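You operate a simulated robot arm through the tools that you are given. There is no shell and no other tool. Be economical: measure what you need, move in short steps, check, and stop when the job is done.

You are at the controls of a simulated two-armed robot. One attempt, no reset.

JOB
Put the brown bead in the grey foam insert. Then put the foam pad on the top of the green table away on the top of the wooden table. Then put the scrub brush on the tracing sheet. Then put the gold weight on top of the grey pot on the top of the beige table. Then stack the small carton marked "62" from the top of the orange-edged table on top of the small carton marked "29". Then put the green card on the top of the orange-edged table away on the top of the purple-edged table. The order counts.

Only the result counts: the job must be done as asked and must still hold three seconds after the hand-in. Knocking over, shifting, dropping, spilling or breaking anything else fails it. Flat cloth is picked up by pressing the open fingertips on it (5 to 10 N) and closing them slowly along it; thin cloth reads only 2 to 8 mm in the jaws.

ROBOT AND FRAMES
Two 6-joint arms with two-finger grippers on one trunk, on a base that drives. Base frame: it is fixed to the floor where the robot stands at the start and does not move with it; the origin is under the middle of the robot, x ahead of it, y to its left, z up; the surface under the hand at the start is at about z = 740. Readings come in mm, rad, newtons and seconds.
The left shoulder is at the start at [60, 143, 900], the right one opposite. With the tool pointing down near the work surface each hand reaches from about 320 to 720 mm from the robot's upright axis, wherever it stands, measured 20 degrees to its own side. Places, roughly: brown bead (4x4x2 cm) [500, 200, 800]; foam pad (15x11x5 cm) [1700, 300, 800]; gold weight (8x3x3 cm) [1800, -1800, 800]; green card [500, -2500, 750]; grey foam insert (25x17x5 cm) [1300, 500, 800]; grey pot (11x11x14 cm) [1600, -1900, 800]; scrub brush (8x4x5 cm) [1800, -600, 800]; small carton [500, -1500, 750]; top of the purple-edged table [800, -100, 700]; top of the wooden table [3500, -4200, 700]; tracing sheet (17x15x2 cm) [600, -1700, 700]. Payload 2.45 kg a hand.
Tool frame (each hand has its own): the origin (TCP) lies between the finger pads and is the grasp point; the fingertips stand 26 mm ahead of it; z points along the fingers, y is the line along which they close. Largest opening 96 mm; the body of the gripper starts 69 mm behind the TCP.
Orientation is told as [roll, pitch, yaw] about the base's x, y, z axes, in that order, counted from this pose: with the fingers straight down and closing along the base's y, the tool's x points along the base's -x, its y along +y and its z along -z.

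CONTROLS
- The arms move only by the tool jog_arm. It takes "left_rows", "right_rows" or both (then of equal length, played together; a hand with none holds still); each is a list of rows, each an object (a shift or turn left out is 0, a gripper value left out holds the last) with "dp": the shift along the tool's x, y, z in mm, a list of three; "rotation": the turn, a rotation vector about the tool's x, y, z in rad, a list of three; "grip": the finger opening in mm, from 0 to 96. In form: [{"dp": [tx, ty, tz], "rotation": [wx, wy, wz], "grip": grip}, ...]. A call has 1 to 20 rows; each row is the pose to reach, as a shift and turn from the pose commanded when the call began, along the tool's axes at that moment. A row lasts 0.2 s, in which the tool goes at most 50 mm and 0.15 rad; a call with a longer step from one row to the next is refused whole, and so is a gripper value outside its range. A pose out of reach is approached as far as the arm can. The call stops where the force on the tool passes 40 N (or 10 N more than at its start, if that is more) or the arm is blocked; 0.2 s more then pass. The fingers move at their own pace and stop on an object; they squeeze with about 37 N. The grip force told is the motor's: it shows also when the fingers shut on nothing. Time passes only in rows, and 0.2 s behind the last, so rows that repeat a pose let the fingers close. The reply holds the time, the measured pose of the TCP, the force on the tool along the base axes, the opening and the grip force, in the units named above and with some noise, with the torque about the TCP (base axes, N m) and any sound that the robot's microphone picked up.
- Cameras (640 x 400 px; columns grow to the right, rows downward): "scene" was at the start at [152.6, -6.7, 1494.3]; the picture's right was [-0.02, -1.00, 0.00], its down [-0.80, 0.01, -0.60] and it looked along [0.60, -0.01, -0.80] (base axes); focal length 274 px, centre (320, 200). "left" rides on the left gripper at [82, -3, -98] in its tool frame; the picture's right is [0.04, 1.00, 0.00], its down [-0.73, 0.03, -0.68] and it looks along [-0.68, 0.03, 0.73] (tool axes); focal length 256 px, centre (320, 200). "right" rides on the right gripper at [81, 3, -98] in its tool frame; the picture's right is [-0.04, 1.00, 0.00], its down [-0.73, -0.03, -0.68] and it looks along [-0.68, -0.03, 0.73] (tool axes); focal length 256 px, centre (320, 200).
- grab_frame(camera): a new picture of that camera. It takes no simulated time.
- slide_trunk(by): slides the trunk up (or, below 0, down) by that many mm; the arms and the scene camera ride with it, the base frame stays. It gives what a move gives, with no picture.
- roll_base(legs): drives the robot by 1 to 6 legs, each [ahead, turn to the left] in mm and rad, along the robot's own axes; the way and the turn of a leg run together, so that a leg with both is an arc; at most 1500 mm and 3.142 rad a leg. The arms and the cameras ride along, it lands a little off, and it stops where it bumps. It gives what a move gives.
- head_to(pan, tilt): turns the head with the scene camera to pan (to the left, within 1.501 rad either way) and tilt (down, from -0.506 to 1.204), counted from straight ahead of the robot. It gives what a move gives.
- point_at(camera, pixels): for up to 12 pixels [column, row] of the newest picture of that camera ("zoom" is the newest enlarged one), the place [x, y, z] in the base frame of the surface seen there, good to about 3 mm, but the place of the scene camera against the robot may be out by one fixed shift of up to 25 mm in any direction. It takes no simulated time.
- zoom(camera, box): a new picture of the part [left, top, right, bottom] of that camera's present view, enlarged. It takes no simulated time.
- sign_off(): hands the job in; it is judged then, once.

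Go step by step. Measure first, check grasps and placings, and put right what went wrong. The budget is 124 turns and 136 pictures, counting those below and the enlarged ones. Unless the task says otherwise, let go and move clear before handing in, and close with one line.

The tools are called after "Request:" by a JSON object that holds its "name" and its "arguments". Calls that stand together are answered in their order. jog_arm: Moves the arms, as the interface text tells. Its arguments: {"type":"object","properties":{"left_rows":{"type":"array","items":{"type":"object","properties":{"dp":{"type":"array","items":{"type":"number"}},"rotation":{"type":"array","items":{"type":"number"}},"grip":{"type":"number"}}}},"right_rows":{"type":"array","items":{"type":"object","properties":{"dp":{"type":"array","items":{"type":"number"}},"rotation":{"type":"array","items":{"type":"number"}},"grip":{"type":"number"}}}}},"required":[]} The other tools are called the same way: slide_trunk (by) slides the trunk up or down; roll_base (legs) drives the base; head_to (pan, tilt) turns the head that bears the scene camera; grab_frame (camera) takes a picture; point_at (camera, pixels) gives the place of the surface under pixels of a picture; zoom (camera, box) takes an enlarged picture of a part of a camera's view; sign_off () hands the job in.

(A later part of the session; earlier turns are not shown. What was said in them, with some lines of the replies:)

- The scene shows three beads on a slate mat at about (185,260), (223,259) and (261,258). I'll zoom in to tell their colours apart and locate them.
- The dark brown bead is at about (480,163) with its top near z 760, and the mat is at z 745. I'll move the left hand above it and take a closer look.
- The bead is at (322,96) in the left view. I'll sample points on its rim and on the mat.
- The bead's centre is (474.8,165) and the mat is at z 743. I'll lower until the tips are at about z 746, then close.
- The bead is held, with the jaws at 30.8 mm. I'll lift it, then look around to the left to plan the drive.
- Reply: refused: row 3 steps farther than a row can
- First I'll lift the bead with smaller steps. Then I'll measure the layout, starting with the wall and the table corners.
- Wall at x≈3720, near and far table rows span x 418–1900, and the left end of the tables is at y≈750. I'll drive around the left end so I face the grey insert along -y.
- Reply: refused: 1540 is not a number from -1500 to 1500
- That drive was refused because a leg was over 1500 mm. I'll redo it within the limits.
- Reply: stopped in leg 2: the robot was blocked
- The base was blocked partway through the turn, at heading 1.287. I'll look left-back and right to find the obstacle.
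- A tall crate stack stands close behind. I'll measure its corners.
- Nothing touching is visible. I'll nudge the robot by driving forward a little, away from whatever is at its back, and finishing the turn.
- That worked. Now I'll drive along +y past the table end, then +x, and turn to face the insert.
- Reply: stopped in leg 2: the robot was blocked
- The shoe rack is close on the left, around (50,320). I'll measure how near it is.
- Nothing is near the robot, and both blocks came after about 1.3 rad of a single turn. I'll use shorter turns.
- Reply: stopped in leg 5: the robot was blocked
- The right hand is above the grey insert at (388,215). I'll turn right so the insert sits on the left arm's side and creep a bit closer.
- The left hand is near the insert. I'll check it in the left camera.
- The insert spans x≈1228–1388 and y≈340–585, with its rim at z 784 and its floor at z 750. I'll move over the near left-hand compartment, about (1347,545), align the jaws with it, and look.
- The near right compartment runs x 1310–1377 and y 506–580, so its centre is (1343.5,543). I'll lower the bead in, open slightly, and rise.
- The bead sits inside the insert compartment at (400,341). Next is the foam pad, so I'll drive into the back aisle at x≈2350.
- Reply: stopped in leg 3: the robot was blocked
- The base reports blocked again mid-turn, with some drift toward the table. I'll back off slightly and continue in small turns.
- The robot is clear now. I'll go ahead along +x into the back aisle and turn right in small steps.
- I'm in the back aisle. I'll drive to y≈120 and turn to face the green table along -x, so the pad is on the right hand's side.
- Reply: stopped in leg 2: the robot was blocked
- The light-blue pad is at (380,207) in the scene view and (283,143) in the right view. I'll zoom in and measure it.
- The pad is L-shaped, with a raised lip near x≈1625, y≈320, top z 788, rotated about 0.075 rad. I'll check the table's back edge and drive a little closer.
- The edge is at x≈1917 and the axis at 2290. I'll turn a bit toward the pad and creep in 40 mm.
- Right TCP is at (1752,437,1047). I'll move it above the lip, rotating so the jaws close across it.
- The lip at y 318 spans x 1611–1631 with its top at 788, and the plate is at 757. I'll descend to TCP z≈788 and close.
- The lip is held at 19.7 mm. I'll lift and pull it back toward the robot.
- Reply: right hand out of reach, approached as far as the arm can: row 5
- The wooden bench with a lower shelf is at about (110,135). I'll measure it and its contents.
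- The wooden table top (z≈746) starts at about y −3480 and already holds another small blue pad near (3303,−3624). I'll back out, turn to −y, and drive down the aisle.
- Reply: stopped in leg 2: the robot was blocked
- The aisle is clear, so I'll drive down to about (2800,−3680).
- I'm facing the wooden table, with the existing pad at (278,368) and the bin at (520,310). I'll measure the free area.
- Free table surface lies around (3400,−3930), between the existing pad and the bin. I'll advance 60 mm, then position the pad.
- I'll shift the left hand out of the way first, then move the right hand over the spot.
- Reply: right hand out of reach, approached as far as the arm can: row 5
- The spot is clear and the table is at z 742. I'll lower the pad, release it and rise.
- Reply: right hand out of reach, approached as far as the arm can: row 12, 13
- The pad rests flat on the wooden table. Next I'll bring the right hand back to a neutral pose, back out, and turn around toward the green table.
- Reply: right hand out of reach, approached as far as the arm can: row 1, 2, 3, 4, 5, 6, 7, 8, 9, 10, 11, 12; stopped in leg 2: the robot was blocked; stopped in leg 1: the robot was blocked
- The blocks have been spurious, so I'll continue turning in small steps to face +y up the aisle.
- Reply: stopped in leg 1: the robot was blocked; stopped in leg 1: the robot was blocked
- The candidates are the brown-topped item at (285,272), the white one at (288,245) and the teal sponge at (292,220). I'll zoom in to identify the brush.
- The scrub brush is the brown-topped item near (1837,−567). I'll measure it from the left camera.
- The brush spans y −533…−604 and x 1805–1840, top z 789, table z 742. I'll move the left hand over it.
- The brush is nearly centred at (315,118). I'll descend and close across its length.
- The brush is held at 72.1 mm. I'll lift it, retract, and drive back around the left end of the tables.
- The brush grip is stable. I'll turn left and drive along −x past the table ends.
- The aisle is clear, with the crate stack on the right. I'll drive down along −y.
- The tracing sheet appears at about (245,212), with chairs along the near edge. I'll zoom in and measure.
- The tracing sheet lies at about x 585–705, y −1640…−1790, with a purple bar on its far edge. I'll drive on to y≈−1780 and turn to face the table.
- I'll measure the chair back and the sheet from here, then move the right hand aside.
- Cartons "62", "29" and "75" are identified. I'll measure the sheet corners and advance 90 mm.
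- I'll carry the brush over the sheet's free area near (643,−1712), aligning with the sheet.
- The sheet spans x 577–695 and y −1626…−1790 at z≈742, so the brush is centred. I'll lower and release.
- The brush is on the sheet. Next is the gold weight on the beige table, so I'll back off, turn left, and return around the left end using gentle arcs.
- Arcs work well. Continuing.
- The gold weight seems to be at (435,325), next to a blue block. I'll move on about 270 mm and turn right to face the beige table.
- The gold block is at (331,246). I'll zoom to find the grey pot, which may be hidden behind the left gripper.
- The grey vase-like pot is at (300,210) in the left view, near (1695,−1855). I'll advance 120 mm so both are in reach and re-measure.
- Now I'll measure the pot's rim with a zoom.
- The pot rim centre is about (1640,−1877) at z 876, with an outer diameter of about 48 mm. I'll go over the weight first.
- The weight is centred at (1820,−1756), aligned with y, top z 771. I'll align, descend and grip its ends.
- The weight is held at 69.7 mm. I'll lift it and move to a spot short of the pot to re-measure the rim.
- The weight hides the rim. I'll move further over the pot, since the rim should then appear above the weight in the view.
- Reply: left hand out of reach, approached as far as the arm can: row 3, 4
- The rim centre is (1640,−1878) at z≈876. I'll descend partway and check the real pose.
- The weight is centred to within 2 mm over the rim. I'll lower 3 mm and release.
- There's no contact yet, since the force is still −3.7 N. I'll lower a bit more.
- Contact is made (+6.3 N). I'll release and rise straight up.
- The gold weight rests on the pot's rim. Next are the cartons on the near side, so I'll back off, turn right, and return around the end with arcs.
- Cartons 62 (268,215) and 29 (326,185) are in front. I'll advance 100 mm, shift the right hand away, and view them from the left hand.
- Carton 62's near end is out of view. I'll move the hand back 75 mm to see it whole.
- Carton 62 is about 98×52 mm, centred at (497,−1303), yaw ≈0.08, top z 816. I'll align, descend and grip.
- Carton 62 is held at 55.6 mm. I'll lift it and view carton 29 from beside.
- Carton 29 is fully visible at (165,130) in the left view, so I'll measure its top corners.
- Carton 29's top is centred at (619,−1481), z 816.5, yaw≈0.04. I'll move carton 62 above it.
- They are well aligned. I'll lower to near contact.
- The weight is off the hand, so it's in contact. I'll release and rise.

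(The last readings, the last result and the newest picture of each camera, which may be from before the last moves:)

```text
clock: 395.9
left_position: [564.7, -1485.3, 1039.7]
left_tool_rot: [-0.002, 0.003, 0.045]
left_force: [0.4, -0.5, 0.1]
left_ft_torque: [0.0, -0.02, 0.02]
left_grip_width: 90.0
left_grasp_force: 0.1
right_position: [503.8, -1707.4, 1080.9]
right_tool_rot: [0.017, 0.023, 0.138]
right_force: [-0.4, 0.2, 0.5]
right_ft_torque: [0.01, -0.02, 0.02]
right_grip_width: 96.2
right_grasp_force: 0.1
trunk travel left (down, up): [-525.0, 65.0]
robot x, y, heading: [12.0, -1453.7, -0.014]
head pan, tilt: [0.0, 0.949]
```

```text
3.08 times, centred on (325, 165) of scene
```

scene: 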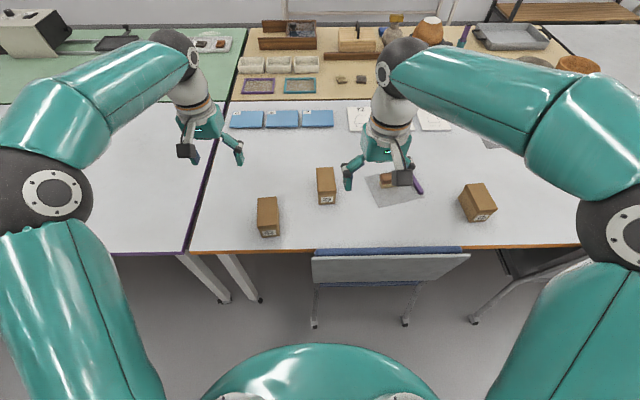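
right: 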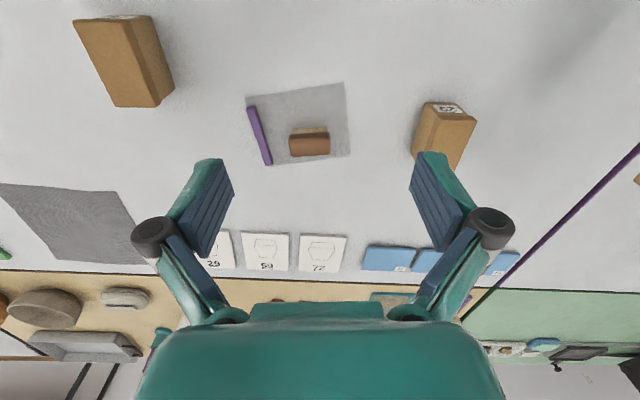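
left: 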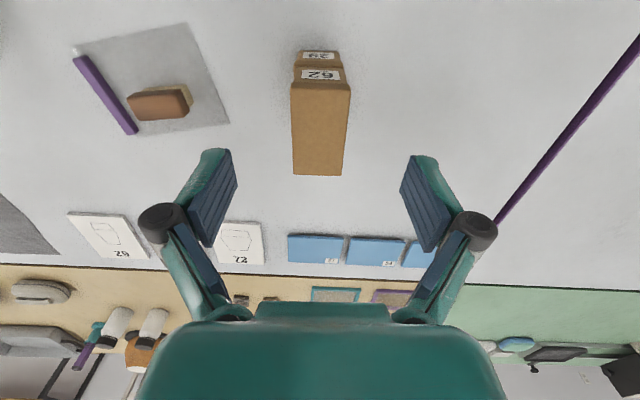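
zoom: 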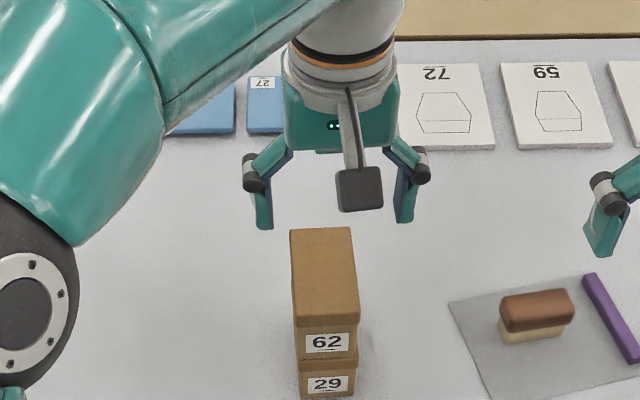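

62 sits squarely on 29. Next is the green card near (620,−2580), so I'll back off, turn right and drive along the near side.

Request:
{"name": "roll_base", "arguments": {"legs": [[-130, 0], [0, -0.5]]}}

Request:
{"name": "roll_base", "arguments": {"legs": [[0, -0.55]]}}

Request:
{"name": "roll_base", "arguments": {"legs": [[0, -0.5], [1000, 0.0]]}}

Request:
{"name": "roll_base", "arguments": {"legs": [[0, 0.55]]}}

Request:
{"name": "head_to", "arguments": {"pan": 0.5, "tilt": 0.8}}

Request:
{"name": "grab_frame", "arguments": {"camera": "scene"}}

```text
clock: 398.8
left_position: [352.0, -1744.9, 1039.1]
left_tool_rot: [-0.001, 0.003, -0.455]
left_force: [-0.1, 0.3, 0.8]
left_ft_torque: [0.02, 0.01, 0.01]
left_grip_width: 89.9
left_grasp_force: 0.0
right_position: [191.7, -1910.5, 1080.2]
right_tool_rot: [0.014, 0.026, -0.362]
right_force: [1.2, -0.3, -0.1]
right_ft_torque: [0.01, 0.01, 0.03]
right_grip_width: 95.8
right_grasp_force: 0.1
trunk travel left (down, up): [-525.0, 65.0]
robot x, y, heading: [-111.9, -1433.4, -0.524]
head pan, tilt: [0.0, 0.949]
```

```text
clock: 401.3
left_position: [117.8, -1942.1, 1040.5]
left_tool_rot: [0.0, 0.002, -1.006]
left_force: [-0.2, -1.1, 0.2]
left_ft_torque: [0.01, -0.05, 0.0]
left_grip_width: 89.9
left_grasp_force: 0.2
right_position: [-105.5, -1999.4, 1081.5]
right_tool_rot: [0.017, 0.025, -0.91]
right_force: [-0.7, -1.0, -0.3]
right_ft_torque: [0.05, -0.05, 0.01]
right_grip_width: 95.8
right_grasp_force: 0.2
trunk travel left (down, up): [-525.0, 65.0]
robot x, y, heading: [-84.1, -1420.7, -1.067]
head pan, tilt: [0.0, 0.949]
stopped in leg 1: the robot was blocked; the commanded pose is now the measured one
```

```text
clock: 403.3
left_position: [-147.3, -1979.6, 1043.7]
left_tool_rot: [-0.003, 0.0, -1.495]
left_force: [-0.3, -1.0, -0.8]
left_ft_torque: [0.01, 0.02, -0.03]
left_grip_width: 90.0
left_grasp_force: 0.1
right_position: [-370.2, -1927.0, 1083.2]
right_tool_rot: [0.017, 0.026, -1.397]
right_force: [-0.7, -0.5, -0.4]
right_ft_torque: [0.04, 0.01, 0.0]
right_grip_width: 96.1
right_grasp_force: 0.2
trunk travel left (down, up): [-525.0, 65.0]
robot x, y, heading: [-62.5, -1423.7, -1.553]
head pan, tilt: [0.0, 0.949]
stopped in leg 1: the robot was blocked; the commanded pose is now the measured one
```

```text
clock: 405.2
left_position: [122.2, -1952.3, 1044.3]
left_tool_rot: [-0.005, 0.0, -1.007]
left_force: [0.4, -0.1, 0.1]
left_ft_torque: [0.01, 0.03, 0.01]
left_grip_width: 89.9
left_grasp_force: 0.0
right_position: [-96.9, -2010.9, 1084.2]
right_tool_rot: [0.015, 0.023, -0.908]
right_force: [0.6, -0.5, -0.1]
right_ft_torque: [0.03, 0.05, -0.01]
right_grip_width: 96.3
right_grasp_force: 0.1
trunk travel left (down, up): [-525.0, 65.0]
robot x, y, heading: [-83.0, -1433.0, -1.073]
head pan, tilt: [0.0, 0.949]
stopped in leg 1: the robot was blocked; the commanded pose is now the measured one
```

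```text
clock: 406.2
left_position: [120.3, -1953.6, 1044.3]
left_tool_rot: [-0.005, -0.002, -1.005]
left_force: [0.3, 0.2, 1.2]
left_ft_torque: [-0.01, 0.01, 0.0]
left_grip_width: 89.7
left_grasp_force: 0.1
right_position: [-99.7, -2012.1, 1084.2]
right_tool_rot: [0.016, 0.023, -0.906]
right_force: [0.4, -0.8, 0.0]
right_ft_torque: [0.0, 0.01, -0.02]
right_grip_width: 96.1
right_grasp_force: 0.0
trunk travel left (down, up): [-525.0, 65.0]
robot x, y, heading: [-82.6, -1430.9, -1.066]
head pan, tilt: [0.499, 0.799]
```

```text
37 pictures are left
```

scene: 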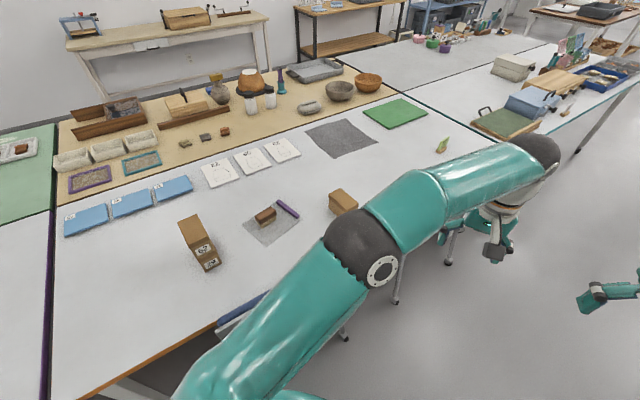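

The drive leg was skipped because of the block report. The stack, the brush and the pot with its weight all look fine. I'll turn right again and then drive.

Request:
{"name": "roll_base", "arguments": {"legs": [[0, -0.46]]}}

Request:
{"name": "roll_base", "arguments": {"legs": [[1080, -0.04]]}}

Request:
{"name": "roll_base", "arguments": {"legs": [[0, 0.55]]}}

Request:
{"name": "roll_base", "arguments": {"legs": [[0, 0.5]]}}

Request:
{"name": "roll_base", "arguments": {"legs": [[0, 0.5]]}}

Request:
{"name": "head_to", "arguments": {"pan": 0.0, "tilt": 0.9}}

Request:
{"name": "grab_frame", "arguments": {"camera": "scene"}}

```text
clock: 408.2
left_position: [-127.2, -1994.3, 1044.9]
left_tool_rot: [-0.005, -0.002, -1.453]
left_force: [0.1, -0.2, -0.2]
left_ft_torque: [0.01, -0.05, -0.01]
left_grip_width: 90.2
left_grasp_force: 0.0
right_position: [-350.1, -1949.9, 1084.8]
right_tool_rot: [0.016, 0.022, -1.354]
right_force: [-0.6, -0.1, 0.3]
right_ft_torque: [0.03, -0.02, -0.04]
right_grip_width: 96.2
right_grasp_force: 0.1
trunk travel left (down, up): [-525.0, 65.0]
robot x, y, heading: [-62.2, -1430.3, -1.516]
head pan, tilt: [0.499, 0.799]
stopped in leg 1: the robot was blocked; the commanded pose is now the measured one
```

```text
clock: 413.8
left_position: [-119.5, -3060.9, 1045.4]
left_tool_rot: [-0.005, -0.004, -1.499]
left_force: [0.5, 0.2, 0.1]
left_ft_torque: [0.03, 0.0, 0.03]
left_grip_width: 90.2
left_grasp_force: 0.1
right_position: [-341.0, -3005.5, 1084.5]
right_tool_rot: [0.015, 0.022, -1.403]
right_force: [0.0, -0.8, 0.3]
right_ft_torque: [-0.01, 0.0, 0.0]
right_grip_width: 96.0
right_grasp_force: 0.0
trunk travel left (down, up): [-525.0, 65.0]
robot x, y, heading: [-27.1, -2501.0, -1.559]
head pan, tilt: [0.499, 0.799]
```

```text
clock: 415.6
left_position: [142.6, -3038.5, 1047.3]
left_tool_rot: [-0.009, -0.005, -1.026]
left_force: [0.4, 1.0, -0.6]
left_ft_torque: [-0.02, 0.03, 0.03]
left_grip_width: 90.3
left_grasp_force: 0.0
right_position: [-79.6, -3090.9, 1085.0]
right_tool_rot: [0.012, 0.022, -0.929]
right_force: [0.7, 1.0, -0.3]
right_ft_torque: [-0.01, 0.04, 0.0]
right_grip_width: 96.1
right_grasp_force: 0.0
trunk travel left (down, up): [-525.0, 65.0]
robot x, y, heading: [-46.6, -2509.7, -1.089]
head pan, tilt: [0.499, 0.799]
stopped in leg 1: the robot was blocked; the commanded pose is now the measured one
```

```text
clock: 417.6
left_position: [373.6, -2881.3, 1047.2]
left_tool_rot: [-0.007, -0.003, -0.525]
left_force: [0.0, -0.5, -0.2]
left_ft_torque: [0.03, 0.01, 0.04]
left_grip_width: 89.9
left_grasp_force: 0.0
right_position: [204.1, -3035.1, 1086.3]
right_tool_rot: [0.014, 0.022, -0.427]
right_force: [0.7, -0.8, 0.5]
right_ft_torque: [0.0, 0.05, 0.0]
right_grip_width: 96.1
right_grasp_force: 0.2
trunk travel left (down, up): [-525.0, 65.0]
robot x, y, heading: [-63.2, -2529.6, -0.591]
head pan, tilt: [0.499, 0.799]
```

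```text
clock: 419.6
left_position: [491.8, -2626.3, 1047.1]
left_tool_rot: [-0.008, 0.0, -0.018]
left_force: [0.6, 0.4, 0.0]
left_ft_torque: [-0.01, 0.01, 0.02]
left_grip_width: 90.1
left_grasp_force: 0.0
right_position: [419.6, -2844.0, 1085.0]
right_tool_rot: [0.013, 0.025, 0.079]
right_force: [-0.1, 0.2, -0.2]
right_ft_torque: [0.0, 0.02, -0.03]
right_grip_width: 95.7
right_grasp_force: 0.0
trunk travel left (down, up): [-525.0, 65.0]
robot x, y, heading: [-66.0, -2554.1, -0.085]
head pan, tilt: [0.499, 0.799]
```

```text
clock: 420.5
left_position: [492.8, -2626.4, 1046.4]
left_tool_rot: [-0.008, -0.004, -0.02]
left_force: [0.5, -0.3, -0.1]
left_ft_torque: [-0.01, 0.01, 0.02]
left_grip_width: 90.0
left_grasp_force: 0.1
right_position: [418.4, -2843.6, 1087.7]
right_tool_rot: [0.014, 0.022, 0.076]
right_force: [-0.2, -0.4, 0.5]
right_ft_torque: [-0.02, 0.01, 0.01]
right_grip_width: 96.1
right_grasp_force: 0.1
trunk travel left (down, up): [-525.0, 65.0]
robot x, y, heading: [-60.2, -2557.3, -0.09]
head pan, tilt: [0.0, 0.901]
```

```text
36 pictures are left
```

scene: 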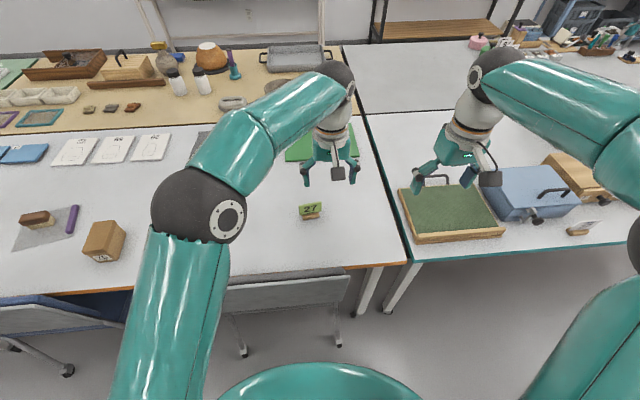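

The green card, marked "27", is at (310,211). I'll zoom in and measure it.

Request:
{"name": "zoom", "arguments": {"camera": "scene", "box": [270, 180, 350, 235]}}

Request:
{"name": "point_at", "arguments": {"camera": "scene", "pixels": [[310, 206], [301, 210], [320, 208], [311, 217], [285, 278], [310, 228], [345, 275]]}}

Request:
{"name": "grab_frame", "arguments": {"camera": "left"}}

```text
7.27 times, centred on (310, 208) of scene
```

zoom: 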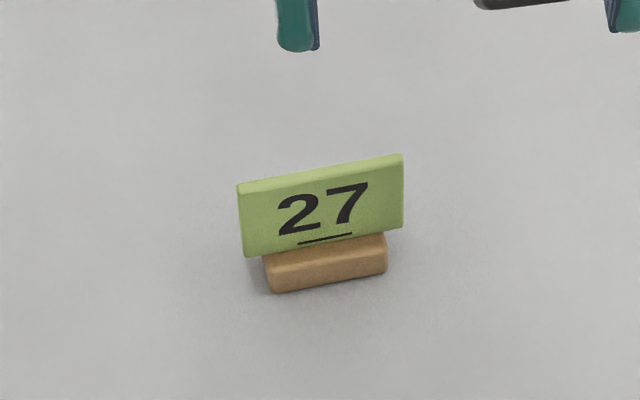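

```text
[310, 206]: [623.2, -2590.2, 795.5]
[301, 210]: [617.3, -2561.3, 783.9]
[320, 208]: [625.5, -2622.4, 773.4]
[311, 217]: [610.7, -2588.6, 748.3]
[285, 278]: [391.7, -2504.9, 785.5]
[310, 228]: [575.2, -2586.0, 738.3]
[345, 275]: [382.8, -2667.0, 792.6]
```

```text
34 pictures are left
```

left: 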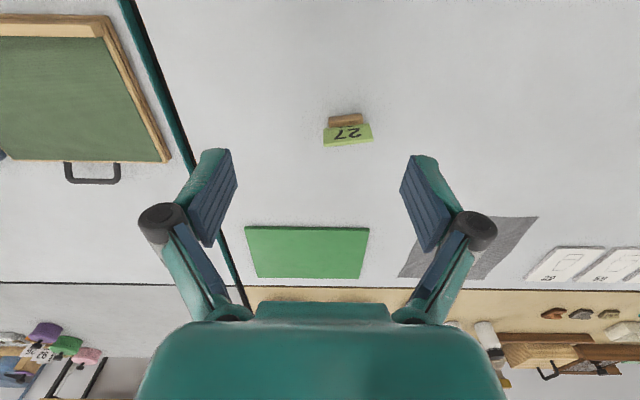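

The card stands in a small wooden foot. I'll advance 80 mm and look from close above with the left hand.

Request:
{"name": "roll_base", "arguments": {"legs": [[75, 0.0]]}}

Request:
{"name": "jog_arm", "arguments": {"left_rows": [{"dp": [-5, 10, 30]}, {"dp": [-10, 20, 65]}, {"dp": [-15, 30, 100]}, {"dp": [-20, 38, 140]}, {"dp": [-20, 38, 160]}, {"dp": [-20, 38, 160]}]}}

Request:
{"name": "grab_frame", "arguments": {"camera": "left"}}

```text
clock: 421.6
left_position: [570.3, -2634.6, 1046.4]
left_tool_rot: [-0.006, -0.002, -0.021]
left_force: [0.5, 0.0, 0.6]
left_ft_torque: [0.03, 0.02, 0.01]
left_grip_width: 90.2
left_grasp_force: 0.2
right_position: [495.3, -2850.3, 1085.9]
right_tool_rot: [0.015, 0.025, 0.077]
right_force: [0.5, 0.0, -0.3]
right_ft_torque: [0.02, 0.01, -0.04]
right_grip_width: 96.0
right_grasp_force: 0.1
trunk travel left (down, up): [-525.0, 65.0]
robot x, y, heading: [11.9, -2560.9, -0.09]
head pan, tilt: [0.0, 0.901]
```

```text
clock: 423.0
left_position: [586.5, -2596.1, 887.2]
left_tool_rot: [-0.006, -0.003, -0.019]
left_force: [-0.1, -0.1, -0.5]
left_ft_torque: [0.0, 0.0, 0.0]
left_grip_width: 90.0
left_grasp_force: 0.0
right_position: [493.4, -2849.5, 1087.0]
right_tool_rot: [0.013, 0.021, 0.079]
right_force: [-0.4, -0.6, 0.9]
right_ft_torque: [0.01, 0.01, 0.01]
right_grip_width: 95.8
right_grasp_force: 0.1
trunk travel left (down, up): [-525.0, 65.0]
robot x, y, heading: [14.6, -2561.8, -0.085]
head pan, tilt: [0.0, 0.901]
```

```text
33 pictures are left
```

left: 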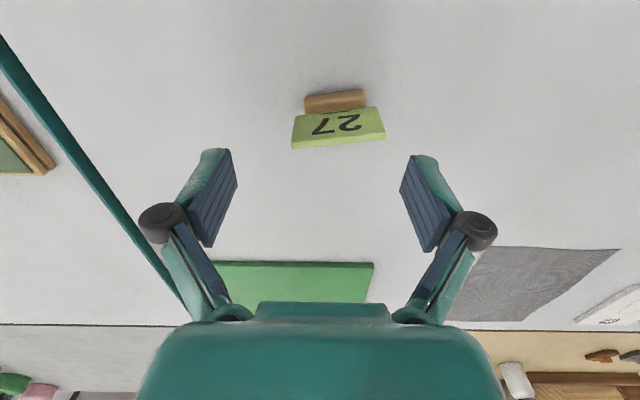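

Request:
{"name": "zoom", "arguments": {"camera": "left", "box": [280, 80, 400, 160]}}

Request:
{"name": "point_at", "arguments": {"camera": "left", "pixels": [[310, 98], [360, 92], [335, 95], [335, 104], [312, 109], [362, 104], [297, 122], [380, 112], [294, 143], [382, 134], [338, 139], [338, 125]]}}

```text
5.00 times, centred on (340, 120) of left
```

zoom: 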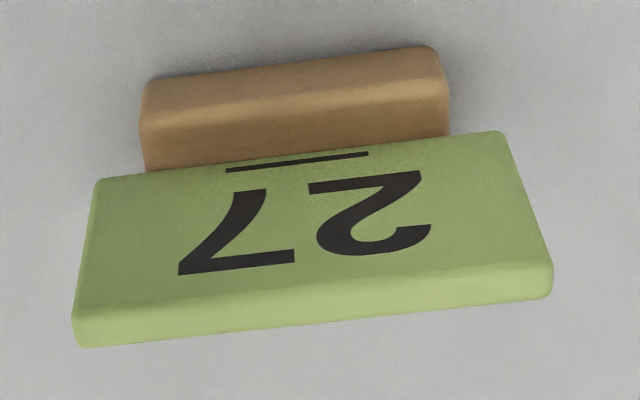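

```text
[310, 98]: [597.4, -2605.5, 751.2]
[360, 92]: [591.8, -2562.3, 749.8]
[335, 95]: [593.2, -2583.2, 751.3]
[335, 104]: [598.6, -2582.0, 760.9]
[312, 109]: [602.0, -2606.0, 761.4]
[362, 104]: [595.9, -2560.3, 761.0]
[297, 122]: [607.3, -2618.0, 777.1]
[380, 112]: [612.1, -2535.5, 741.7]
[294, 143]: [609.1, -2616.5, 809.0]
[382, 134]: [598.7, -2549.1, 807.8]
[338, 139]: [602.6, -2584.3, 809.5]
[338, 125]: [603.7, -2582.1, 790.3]
```

The card, about 71 mm wide with top z 810, stands in a foot about 47 mm wide with top z 761, near (604,−2583). I'll rotate the hand to clamp the foot front-to-back so card and foot come together.

Request:
{"name": "jog_arm", "arguments": {"left_rows": [{"dp": [-2, 1, 0], "rotation": [0, 0, 0.14], "grip": 96}, {"dp": [-4, 3, 0], "rotation": [0, 0, 0.28]}, {"dp": [-6, 4, 0], "rotation": [0, 0, 0.42]}, {"dp": [-8, 6, 0], "rotation": [0, 0, 0.56]}, {"dp": [-10, 8, 0], "rotation": [0, 0, 0.7]}, {"dp": [-12, 9, 0], "rotation": [0, 0, 0.84]}, {"dp": [-14, 10, 0], "rotation": [0, 0, 0.98]}, {"dp": [-16, 12, 0], "rotation": [0, 0, 1.12]}, {"dp": [-17, 13, 0], "rotation": [0, 0, 1.26]}, {"dp": [-17, 13, 0], "rotation": [0, 0, 1.4]}, {"dp": [-17, 13, 0], "rotation": [0, 0, 1.43]}, {"dp": [-17, 13, 0], "rotation": [0, 0, 1.43]}]}}

Request:
{"name": "grab_frame", "arguments": {"camera": "left"}}

```text
clock: 425.6
left_position: [605.9, -2584.4, 886.8]
left_tool_rot: [0.001, -0.007, -1.451]
left_force: [-0.1, -0.2, -0.8]
left_ft_torque: [-0.03, 0.0, -0.02]
left_grip_width: 95.9
left_grasp_force: 0.0
right_position: [493.0, -2849.9, 1086.7]
right_tool_rot: [0.013, 0.023, 0.079]
right_force: [0.1, -0.1, 0.3]
right_ft_torque: [0.0, 0.01, -0.01]
right_grip_width: 95.7
right_grasp_force: 0.0
trunk travel left (down, up): [-525.0, 65.0]
robot x, y, heading: [14.3, -2561.8, -0.089]
head pan, tilt: [0.0, 0.901]
```

```text
31 pictures are left
```

left: 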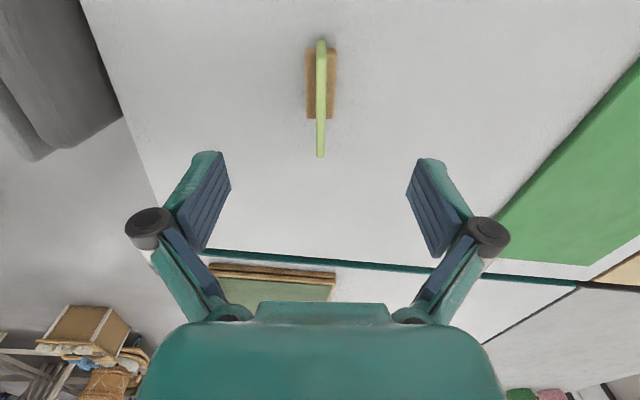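

The foot is centred at px 320 between the fingers. I'll descend to tips z≈744 and close.

Request:
{"name": "jog_arm", "arguments": {"left_rows": [{"dp": [0, 0, 40]}, {"dp": [0, 0, 75]}, {"dp": [0, 0, 100]}, {"dp": [0, 0, 112]}, {"dp": [0, 0, 117]}, {"dp": [0, 0, 117], "grip": 50}, {"dp": [0, 0, 117], "grip": 50}, {"dp": [0, 0, 117], "grip": 30}, {"dp": [0, 0, 117], "grip": 10}, {"dp": [0, 0, 117], "grip": 10}, {"dp": [0, 0, 117], "grip": 10}]}}

Request:
{"name": "grab_frame", "arguments": {"camera": "left"}}

```text
clock: 428.0
left_position: [606.8, -2584.9, 770.5]
left_tool_rot: [0.001, -0.007, -1.451]
left_force: [-0.5, 0.2, -0.2]
left_ft_torque: [-0.04, -0.02, -0.01]
left_grip_width: 24.5
left_grasp_force: 36.4
right_position: [493.1, -2850.4, 1087.2]
right_tool_rot: [0.014, 0.023, 0.079]
right_force: [-0.5, 0.0, 0.1]
right_ft_torque: [-0.03, -0.01, 0.03]
right_grip_width: 95.8
right_grasp_force: 0.0
trunk travel left (down, up): [-525.0, 65.0]
robot x, y, heading: [15.3, -2559.9, -0.091]
head pan, tilt: [0.0, 0.901]
```

```text
30 pictures are left
```

left: 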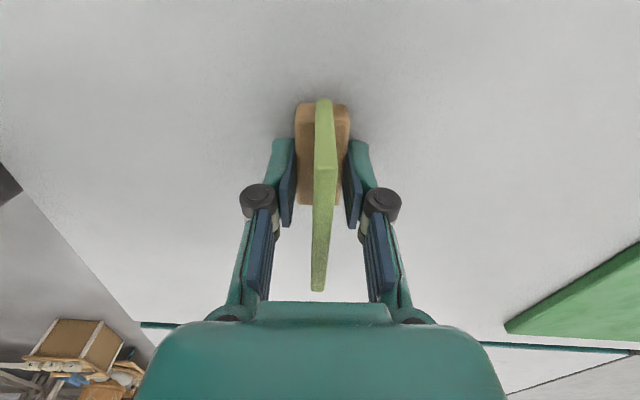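

The foot is clamped at 24.5 mm with the card upright. I'll lift and retract, then check.

Request:
{"name": "jog_arm", "arguments": {"left_rows": [{"dp": [0, 0, -30]}, {"dp": [0, 0, -70]}, {"dp": [0, 0, -115]}, {"dp": [0, -10, -160]}, {"dp": [3, -30, -195]}, {"dp": [6, -55, -225]}, {"dp": [9, -80, -245]}, {"dp": [9, -80, -245]}]}}

Request:
{"name": "grab_frame", "arguments": {"camera": "left"}}

```text
clock: 429.8
left_position: [525.1, -2584.2, 1015.5]
left_tool_rot: [0.0, -0.005, -1.449]
left_force: [0.2, -0.1, -0.1]
left_ft_torque: [0.01, 0.01, 0.0]
left_grip_width: 24.7
left_grasp_force: 37.5
right_position: [492.9, -2849.0, 1087.0]
right_tool_rot: [0.013, 0.025, 0.079]
right_force: [0.2, 0.3, 0.3]
right_ft_torque: [0.01, 0.0, 0.01]
right_grip_width: 96.1
right_grasp_force: 0.0
trunk travel left (down, up): [-525.0, 65.0]
robot x, y, heading: [18.1, -2562.8, -0.088]
head pan, tilt: [0.0, 0.901]
```

```text
29 pictures are left
```

left: 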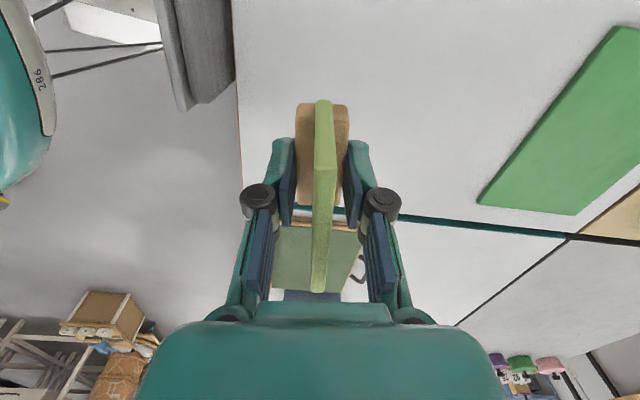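

The card and foot are lifted together. I'll back off, turn left, and drive to the empty end of the purple-edged table (y≈−750).

Request:
{"name": "roll_base", "arguments": {"legs": [[-130, 0], [0, 0.5]]}}

Request:
{"name": "roll_base", "arguments": {"legs": [[0, 0.55]]}}

Request:
{"name": "roll_base", "arguments": {"legs": [[0, 0.58]]}}

```text
clock: 432.7
left_position: [338.6, -2324.9, 1016.0]
left_tool_rot: [0.002, -0.007, -0.95]
left_force: [-0.9, -0.3, -0.4]
left_ft_torque: [0.0, -0.03, -0.05]
left_grip_width: 24.4
left_grasp_force: 37.0
right_position: [437.7, -2574.1, 1087.5]
right_tool_rot: [0.014, 0.023, 0.578]
right_force: [-0.8, -0.2, 0.2]
right_ft_torque: [-0.02, 0.01, -0.02]
right_grip_width: 96.0
right_grasp_force: 0.0
trunk travel left (down, up): [-525.0, 65.0]
robot x, y, heading: [-110.5, -2572.6, 0.41]
head pan, tilt: [0.0, 0.901]
```

```text
clock: 434.8
left_position: [140.6, -2122.2, 1015.9]
left_tool_rot: [0.0, -0.008, -0.391]
left_force: [-0.2, 0.6, -0.3]
left_ft_torque: [-0.01, 0.0, -0.01]
left_grip_width: 24.9
left_grasp_force: 37.4
right_position: [356.6, -2279.9, 1087.7]
right_tool_rot: [0.014, 0.025, 1.139]
right_force: [0.5, -0.5, 0.0]
right_ft_torque: [-0.01, 0.03, 0.0]
right_grip_width: 96.1
right_grasp_force: 0.1
trunk travel left (down, up): [-525.0, 65.0]
robot x, y, heading: [-93.6, -2584.0, 0.968]
head pan, tilt: [0.0, 0.901]
```

```text
clock: 437.0
left_position: [-145.8, -2069.8, 1015.0]
left_tool_rot: [0.002, -0.006, 0.179]
left_force: [0.0, 0.1, -1.3]
left_ft_torque: [-0.01, -0.02, 0.02]
left_grip_width: 24.6
left_grasp_force: 37.0
right_position: [121.2, -2085.8, 1089.2]
right_tool_rot: [0.014, 0.024, 1.707]
right_force: [-0.5, 0.3, -0.6]
right_ft_torque: [-0.02, -0.02, 0.01]
right_grip_width: 96.0
right_grasp_force: 0.1
trunk travel left (down, up): [-525.0, 65.0]
robot x, y, heading: [-63.6, -2583.2, 1.533]
head pan, tilt: [0.0, 0.901]
```

Request:
{"name": "roll_base", "arguments": {"legs": [[900, 0.06], [830, 0]]}}

Request:
{"name": "roll_base", "arguments": {"legs": [[0, -0.5]]}}

Request:
{"name": "roll_base", "arguments": {"legs": [[0, -0.55]]}}

Request:
{"name": "roll_base", "arguments": {"legs": [[0, -0.5]]}}

Request:
{"name": "grab_frame", "arguments": {"camera": "scene"}}

```text
clock: 445.8
left_position: [-170.5, -355.7, 1016.9]
left_tool_rot: [0.003, -0.006, 0.224]
left_force: [0.5, 0.3, -0.4]
left_ft_torque: [-0.02, -0.01, 0.0]
left_grip_width: 25.1
left_grasp_force: 36.5
right_position: [95.1, -359.9, 1089.0]
right_tool_rot: [0.014, 0.024, 1.752]
right_force: [0.2, 0.4, 0.6]
right_ft_torque: [-0.01, 0.02, 0.03]
right_grip_width: 95.7
right_grasp_force: 0.1
trunk travel left (down, up): [-525.0, 65.0]
robot x, y, heading: [-67.5, -863.6, 1.579]
head pan, tilt: [0.0, 0.901]
```

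```text
clock: 447.8
left_position: [87.0, -369.8, 1017.1]
left_tool_rot: [0.002, -0.007, -0.277]
left_force: [-0.2, 0.0, 0.7]
left_ft_torque: [0.01, -0.01, 0.0]
left_grip_width: 24.8
left_grasp_force: 37.4
right_position: [318.7, -502.4, 1087.8]
right_tool_rot: [0.014, 0.023, 1.25]
right_force: [0.2, -0.2, 0.1]
right_ft_torque: [0.02, 0.0, -0.01]
right_grip_width: 96.0
right_grasp_force: 0.1
trunk travel left (down, up): [-525.0, 65.0]
robot x, y, heading: [-88.9, -851.9, 1.071]
head pan, tilt: [0.0, 0.901]
```

```text
clock: 449.9
left_position: [318.1, -532.1, 1017.2]
left_tool_rot: [0.002, -0.007, -0.83]
left_force: [0.5, -1.0, -0.2]
left_ft_torque: [0.0, -0.01, -0.02]
left_grip_width: 24.6
left_grasp_force: 37.5
right_position: [446.6, -767.4, 1089.0]
right_tool_rot: [0.014, 0.023, 0.699]
right_force: [0.0, 0.5, -0.7]
right_ft_torque: [-0.05, 0.0, 0.01]
right_grip_width: 96.0
right_grasp_force: 0.1
trunk travel left (down, up): [-525.0, 65.0]
robot x, y, heading: [-94.1, -835.5, 0.526]
head pan, tilt: [0.0, 0.901]
```

```text
clock: 451.9
left_position: [413.9, -770.4, 1019.0]
left_tool_rot: [0.001, -0.007, -1.33]
left_force: [0.3, 0.6, 0.0]
left_ft_torque: [-0.02, -0.01, -0.01]
left_grip_width: 24.7
left_grasp_force: 37.0
right_position: [413.2, -1035.9, 1090.0]
right_tool_rot: [0.013, 0.024, 0.197]
right_force: [-1.0, -0.3, 0.4]
right_ft_torque: [0.0, 0.01, -0.01]
right_grip_width: 96.1
right_grasp_force: 0.1
trunk travel left (down, up): [-525.0, 65.0]
robot x, y, heading: [-98.9, -809.7, 0.022]
head pan, tilt: [0.0, 0.901]
```

```text
28 pictures are left
```

scene: 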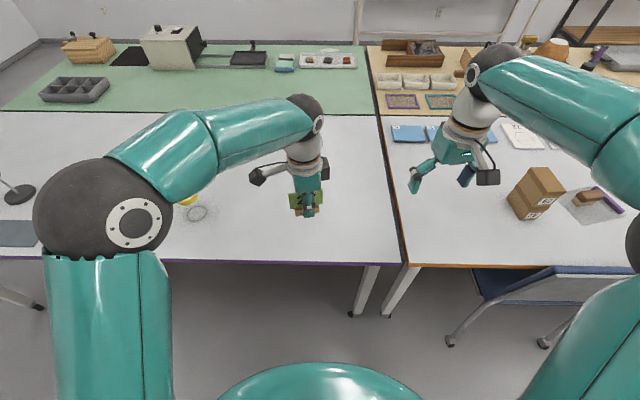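

The spot ahead on the purple-edged table is empty. I'll advance 90 mm and move the card over about (595,−770).

Request:
{"name": "roll_base", "arguments": {"legs": [[90, 0]]}}

Request:
{"name": "jog_arm", "arguments": {"left_rows": [{"dp": [-5, 30, 20]}, {"dp": [-10, 60, 50]}, {"dp": [-18, 90, 90]}, {"dp": [-18, 90, 130]}, {"dp": [-18, 90, 150]}, {"dp": [-18, 90, 150]}]}}

Request:
{"name": "grab_frame", "arguments": {"camera": "left"}}

Request:
{"name": "point_at", "arguments": {"camera": "left", "pixels": [[200, 100], [250, 60], [400, 80], [420, 150], [320, 40]]}}

```text
clock: 453.0
left_position: [505.1, -767.9, 1018.0]
left_tool_rot: [0.0, -0.007, -1.335]
left_force: [0.8, -0.2, -1.0]
left_ft_torque: [-0.02, 0.05, 0.01]
left_grip_width: 24.7
left_grasp_force: 37.2
right_position: [504.5, -1034.6, 1089.3]
right_tool_rot: [0.015, 0.027, 0.193]
right_force: [1.2, 0.5, -0.1]
right_ft_torque: [0.02, 0.04, 0.01]
right_grip_width: 96.3
right_grasp_force: 0.1
trunk travel left (down, up): [-525.0, 65.0]
robot x, y, heading: [-4.3, -810.7, 0.022]
head pan, tilt: [0.0, 0.901]
```

```text
refused: row 3 steps farther than a row can; nothing moved
```

```text
27 pictures are left
```

left: 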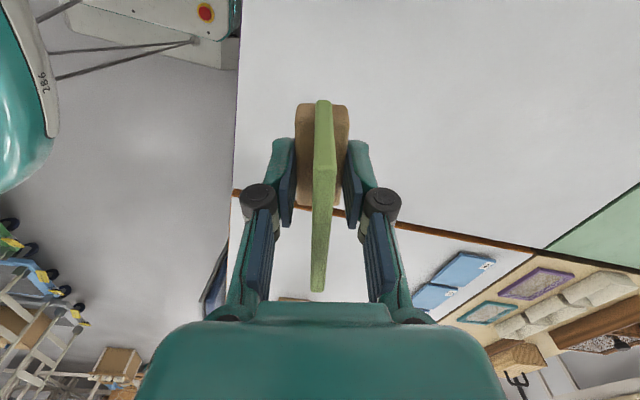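

```text
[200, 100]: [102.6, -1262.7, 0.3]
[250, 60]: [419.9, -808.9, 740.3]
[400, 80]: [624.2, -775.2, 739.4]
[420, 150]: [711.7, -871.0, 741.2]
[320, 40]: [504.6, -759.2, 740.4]
```

The table is at z≈740.5 and clear. I'll move in smaller steps to (600,−768) and down to near placement height.

Request:
{"name": "jog_arm", "arguments": {"left_rows": [{"dp": [-7, 30, 15]}, {"dp": [-14, 60, 40]}, {"dp": [-22, 92, 70]}, {"dp": [-22, 92, 115]}, {"dp": [-22, 92, 160]}, {"dp": [-22, 92, 200]}, {"dp": [-22, 92, 225]}, {"dp": [-22, 92, 240]}, {"dp": [-22, 92, 245]}, {"dp": [-22, 92, 245]}]}}

Request:
{"name": "grab_frame", "arguments": {"camera": "left"}}

```text
clock: 455.2
left_position: [599.7, -769.5, 775.9]
left_tool_rot: [0.003, -0.006, -1.333]
left_force: [-0.1, -0.3, 0.9]
left_ft_torque: [-0.03, -0.01, -0.01]
left_grip_width: 24.6
left_grasp_force: 36.7
right_position: [503.8, -1035.9, 1091.0]
right_tool_rot: [0.015, 0.023, 0.194]
right_force: [0.6, -0.9, -1.0]
right_ft_torque: [-0.01, 0.0, -0.02]
right_grip_width: 95.8
right_grasp_force: 0.1
trunk travel left (down, up): [-525.0, 65.0]
robot x, y, heading: [-8.2, -808.1, 0.025]
head pan, tilt: [0.0, 0.901]
```

```text
26 pictures are left
```

left: 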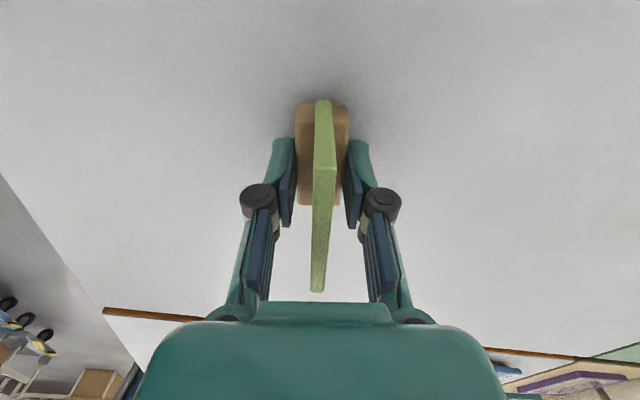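

I'll lower the last few millimetres in small steps until contact, then read the force.

Request:
{"name": "jog_arm", "arguments": {"left_rows": [{"dp": [0, 0, 2]}, {"dp": [0, 0, 4]}, {"dp": [0, 0, 5]}, {"dp": [0, 0, 5]}]}}

```text
clock: 456.2
left_position: [599.5, -769.1, 771.1]
left_tool_rot: [0.005, -0.006, -1.334]
left_force: [1.3, 1.3, 4.9]
left_ft_torque: [0.1, 0.01, -0.04]
left_grip_width: 24.7
left_grasp_force: 37.2
right_position: [503.3, -1035.1, 1090.8]
right_tool_rot: [0.013, 0.023, 0.194]
right_force: [1.1, -0.4, 0.8]
right_ft_torque: [-0.02, 0.02, 0.01]
right_grip_width: 95.8
right_grasp_force: 0.0
trunk travel left (down, up): [-525.0, 65.0]
robot x, y, heading: [-7.9, -809.6, 0.024]
head pan, tilt: [0.0, 0.901]
```

Contact is made (+4.9 N). I'll release and rise straight up.

Request:
{"name": "jog_arm", "arguments": {"left_rows": [{"dp": [0, 0, 0], "grip": 32}, {"dp": [0, 0, 0], "grip": 70}, {"dp": [0, 0, 0], "grip": 90}, {"dp": [0, 0, 0], "grip": 90}, {"dp": [0, 0, -30]}, {"dp": [0, 0, -75]}, {"dp": [0, 0, -120]}, {"dp": [0, -20, -165]}, {"dp": [0, -50, -200]}, {"dp": [0, -80, -230]}]}}

Request:
{"name": "grab_frame", "arguments": {"camera": "scene"}}

Request:
{"name": "grab_frame", "arguments": {"camera": "left"}}

```text
clock: 458.4
left_position: [519.8, -784.1, 1001.5]
left_tool_rot: [0.001, -0.006, -1.334]
left_force: [0.4, 1.1, 0.3]
left_ft_torque: [0.02, -0.05, -0.01]
left_grip_width: 90.0
left_grasp_force: 0.1
right_position: [503.1, -1036.2, 1091.1]
right_tool_rot: [0.013, 0.023, 0.195]
right_force: [0.2, -0.3, -1.2]
right_ft_torque: [-0.01, 0.01, 0.01]
right_grip_width: 96.1
right_grasp_force: 0.0
trunk travel left (down, up): [-525.0, 65.0]
robot x, y, heading: [-8.3, -808.9, 0.029]
head pan, tilt: [0.0, 0.901]
```

```text
25 pictures are left
```

scene: 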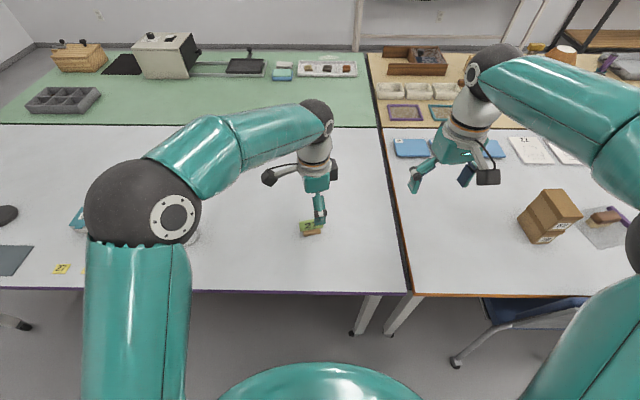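

```text
24 pictures are left
```

left: 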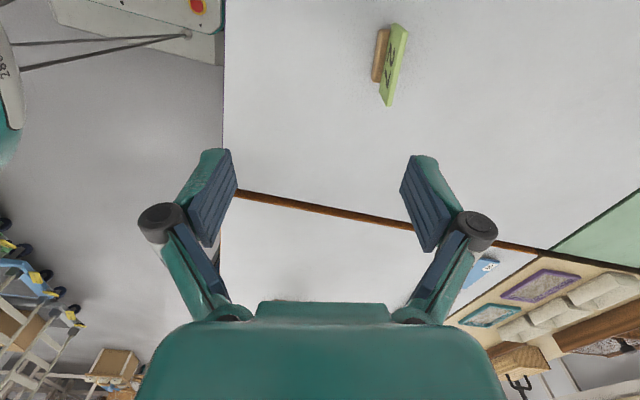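

The card stands on the purple-edged table. One last check that the weight is still on the pot and that the stack and brush are in place.

Request:
{"name": "head_to", "arguments": {"pan": -0.75, "tilt": 0.5}}

Request:
{"name": "grab_frame", "arguments": {"camera": "scene"}}

```text
clock: 459.5
left_position: [520.5, -785.0, 999.5]
left_tool_rot: [0.002, -0.008, -1.335]
left_force: [0.4, 0.0, 0.2]
left_ft_torque: [-0.02, -0.01, 0.01]
left_grip_width: 90.1
left_grasp_force: 0.1
right_position: [504.5, -1034.1, 1090.2]
right_tool_rot: [0.012, 0.026, 0.195]
right_force: [-0.1, 0.2, 0.8]
right_ft_torque: [0.02, -0.02, -0.01]
right_grip_width: 96.0
right_grasp_force: 0.1
trunk travel left (down, up): [-525.0, 65.0]
robot x, y, heading: [-2.3, -808.2, 0.026]
head pan, tilt: [-0.75, 0.499]
```

```text
23 pictures are left
```

scene: 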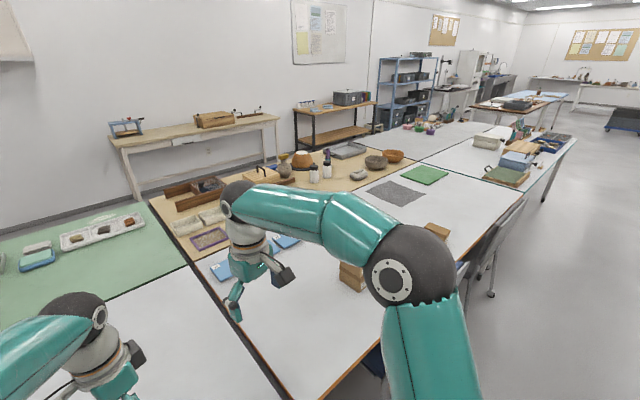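

The pot at (284,165) still carries the gold weight, and the carton stack at (351,276) stands. Everything is in place and both hands are clear, so I'm handing in.

Request:
{"name": "sign_off", "arguments": {}}

```text
The job is handed in.
```

All six steps were done in the order asked, and the job is handed in; the result of the judging was not shown to me. The bead is in the insert, the pad on the wooden table, the brush on the tracing sheet, the weight on the pot, carton 62 on carton 29, and the green card (with its wooden foot) on the purple-edged table.
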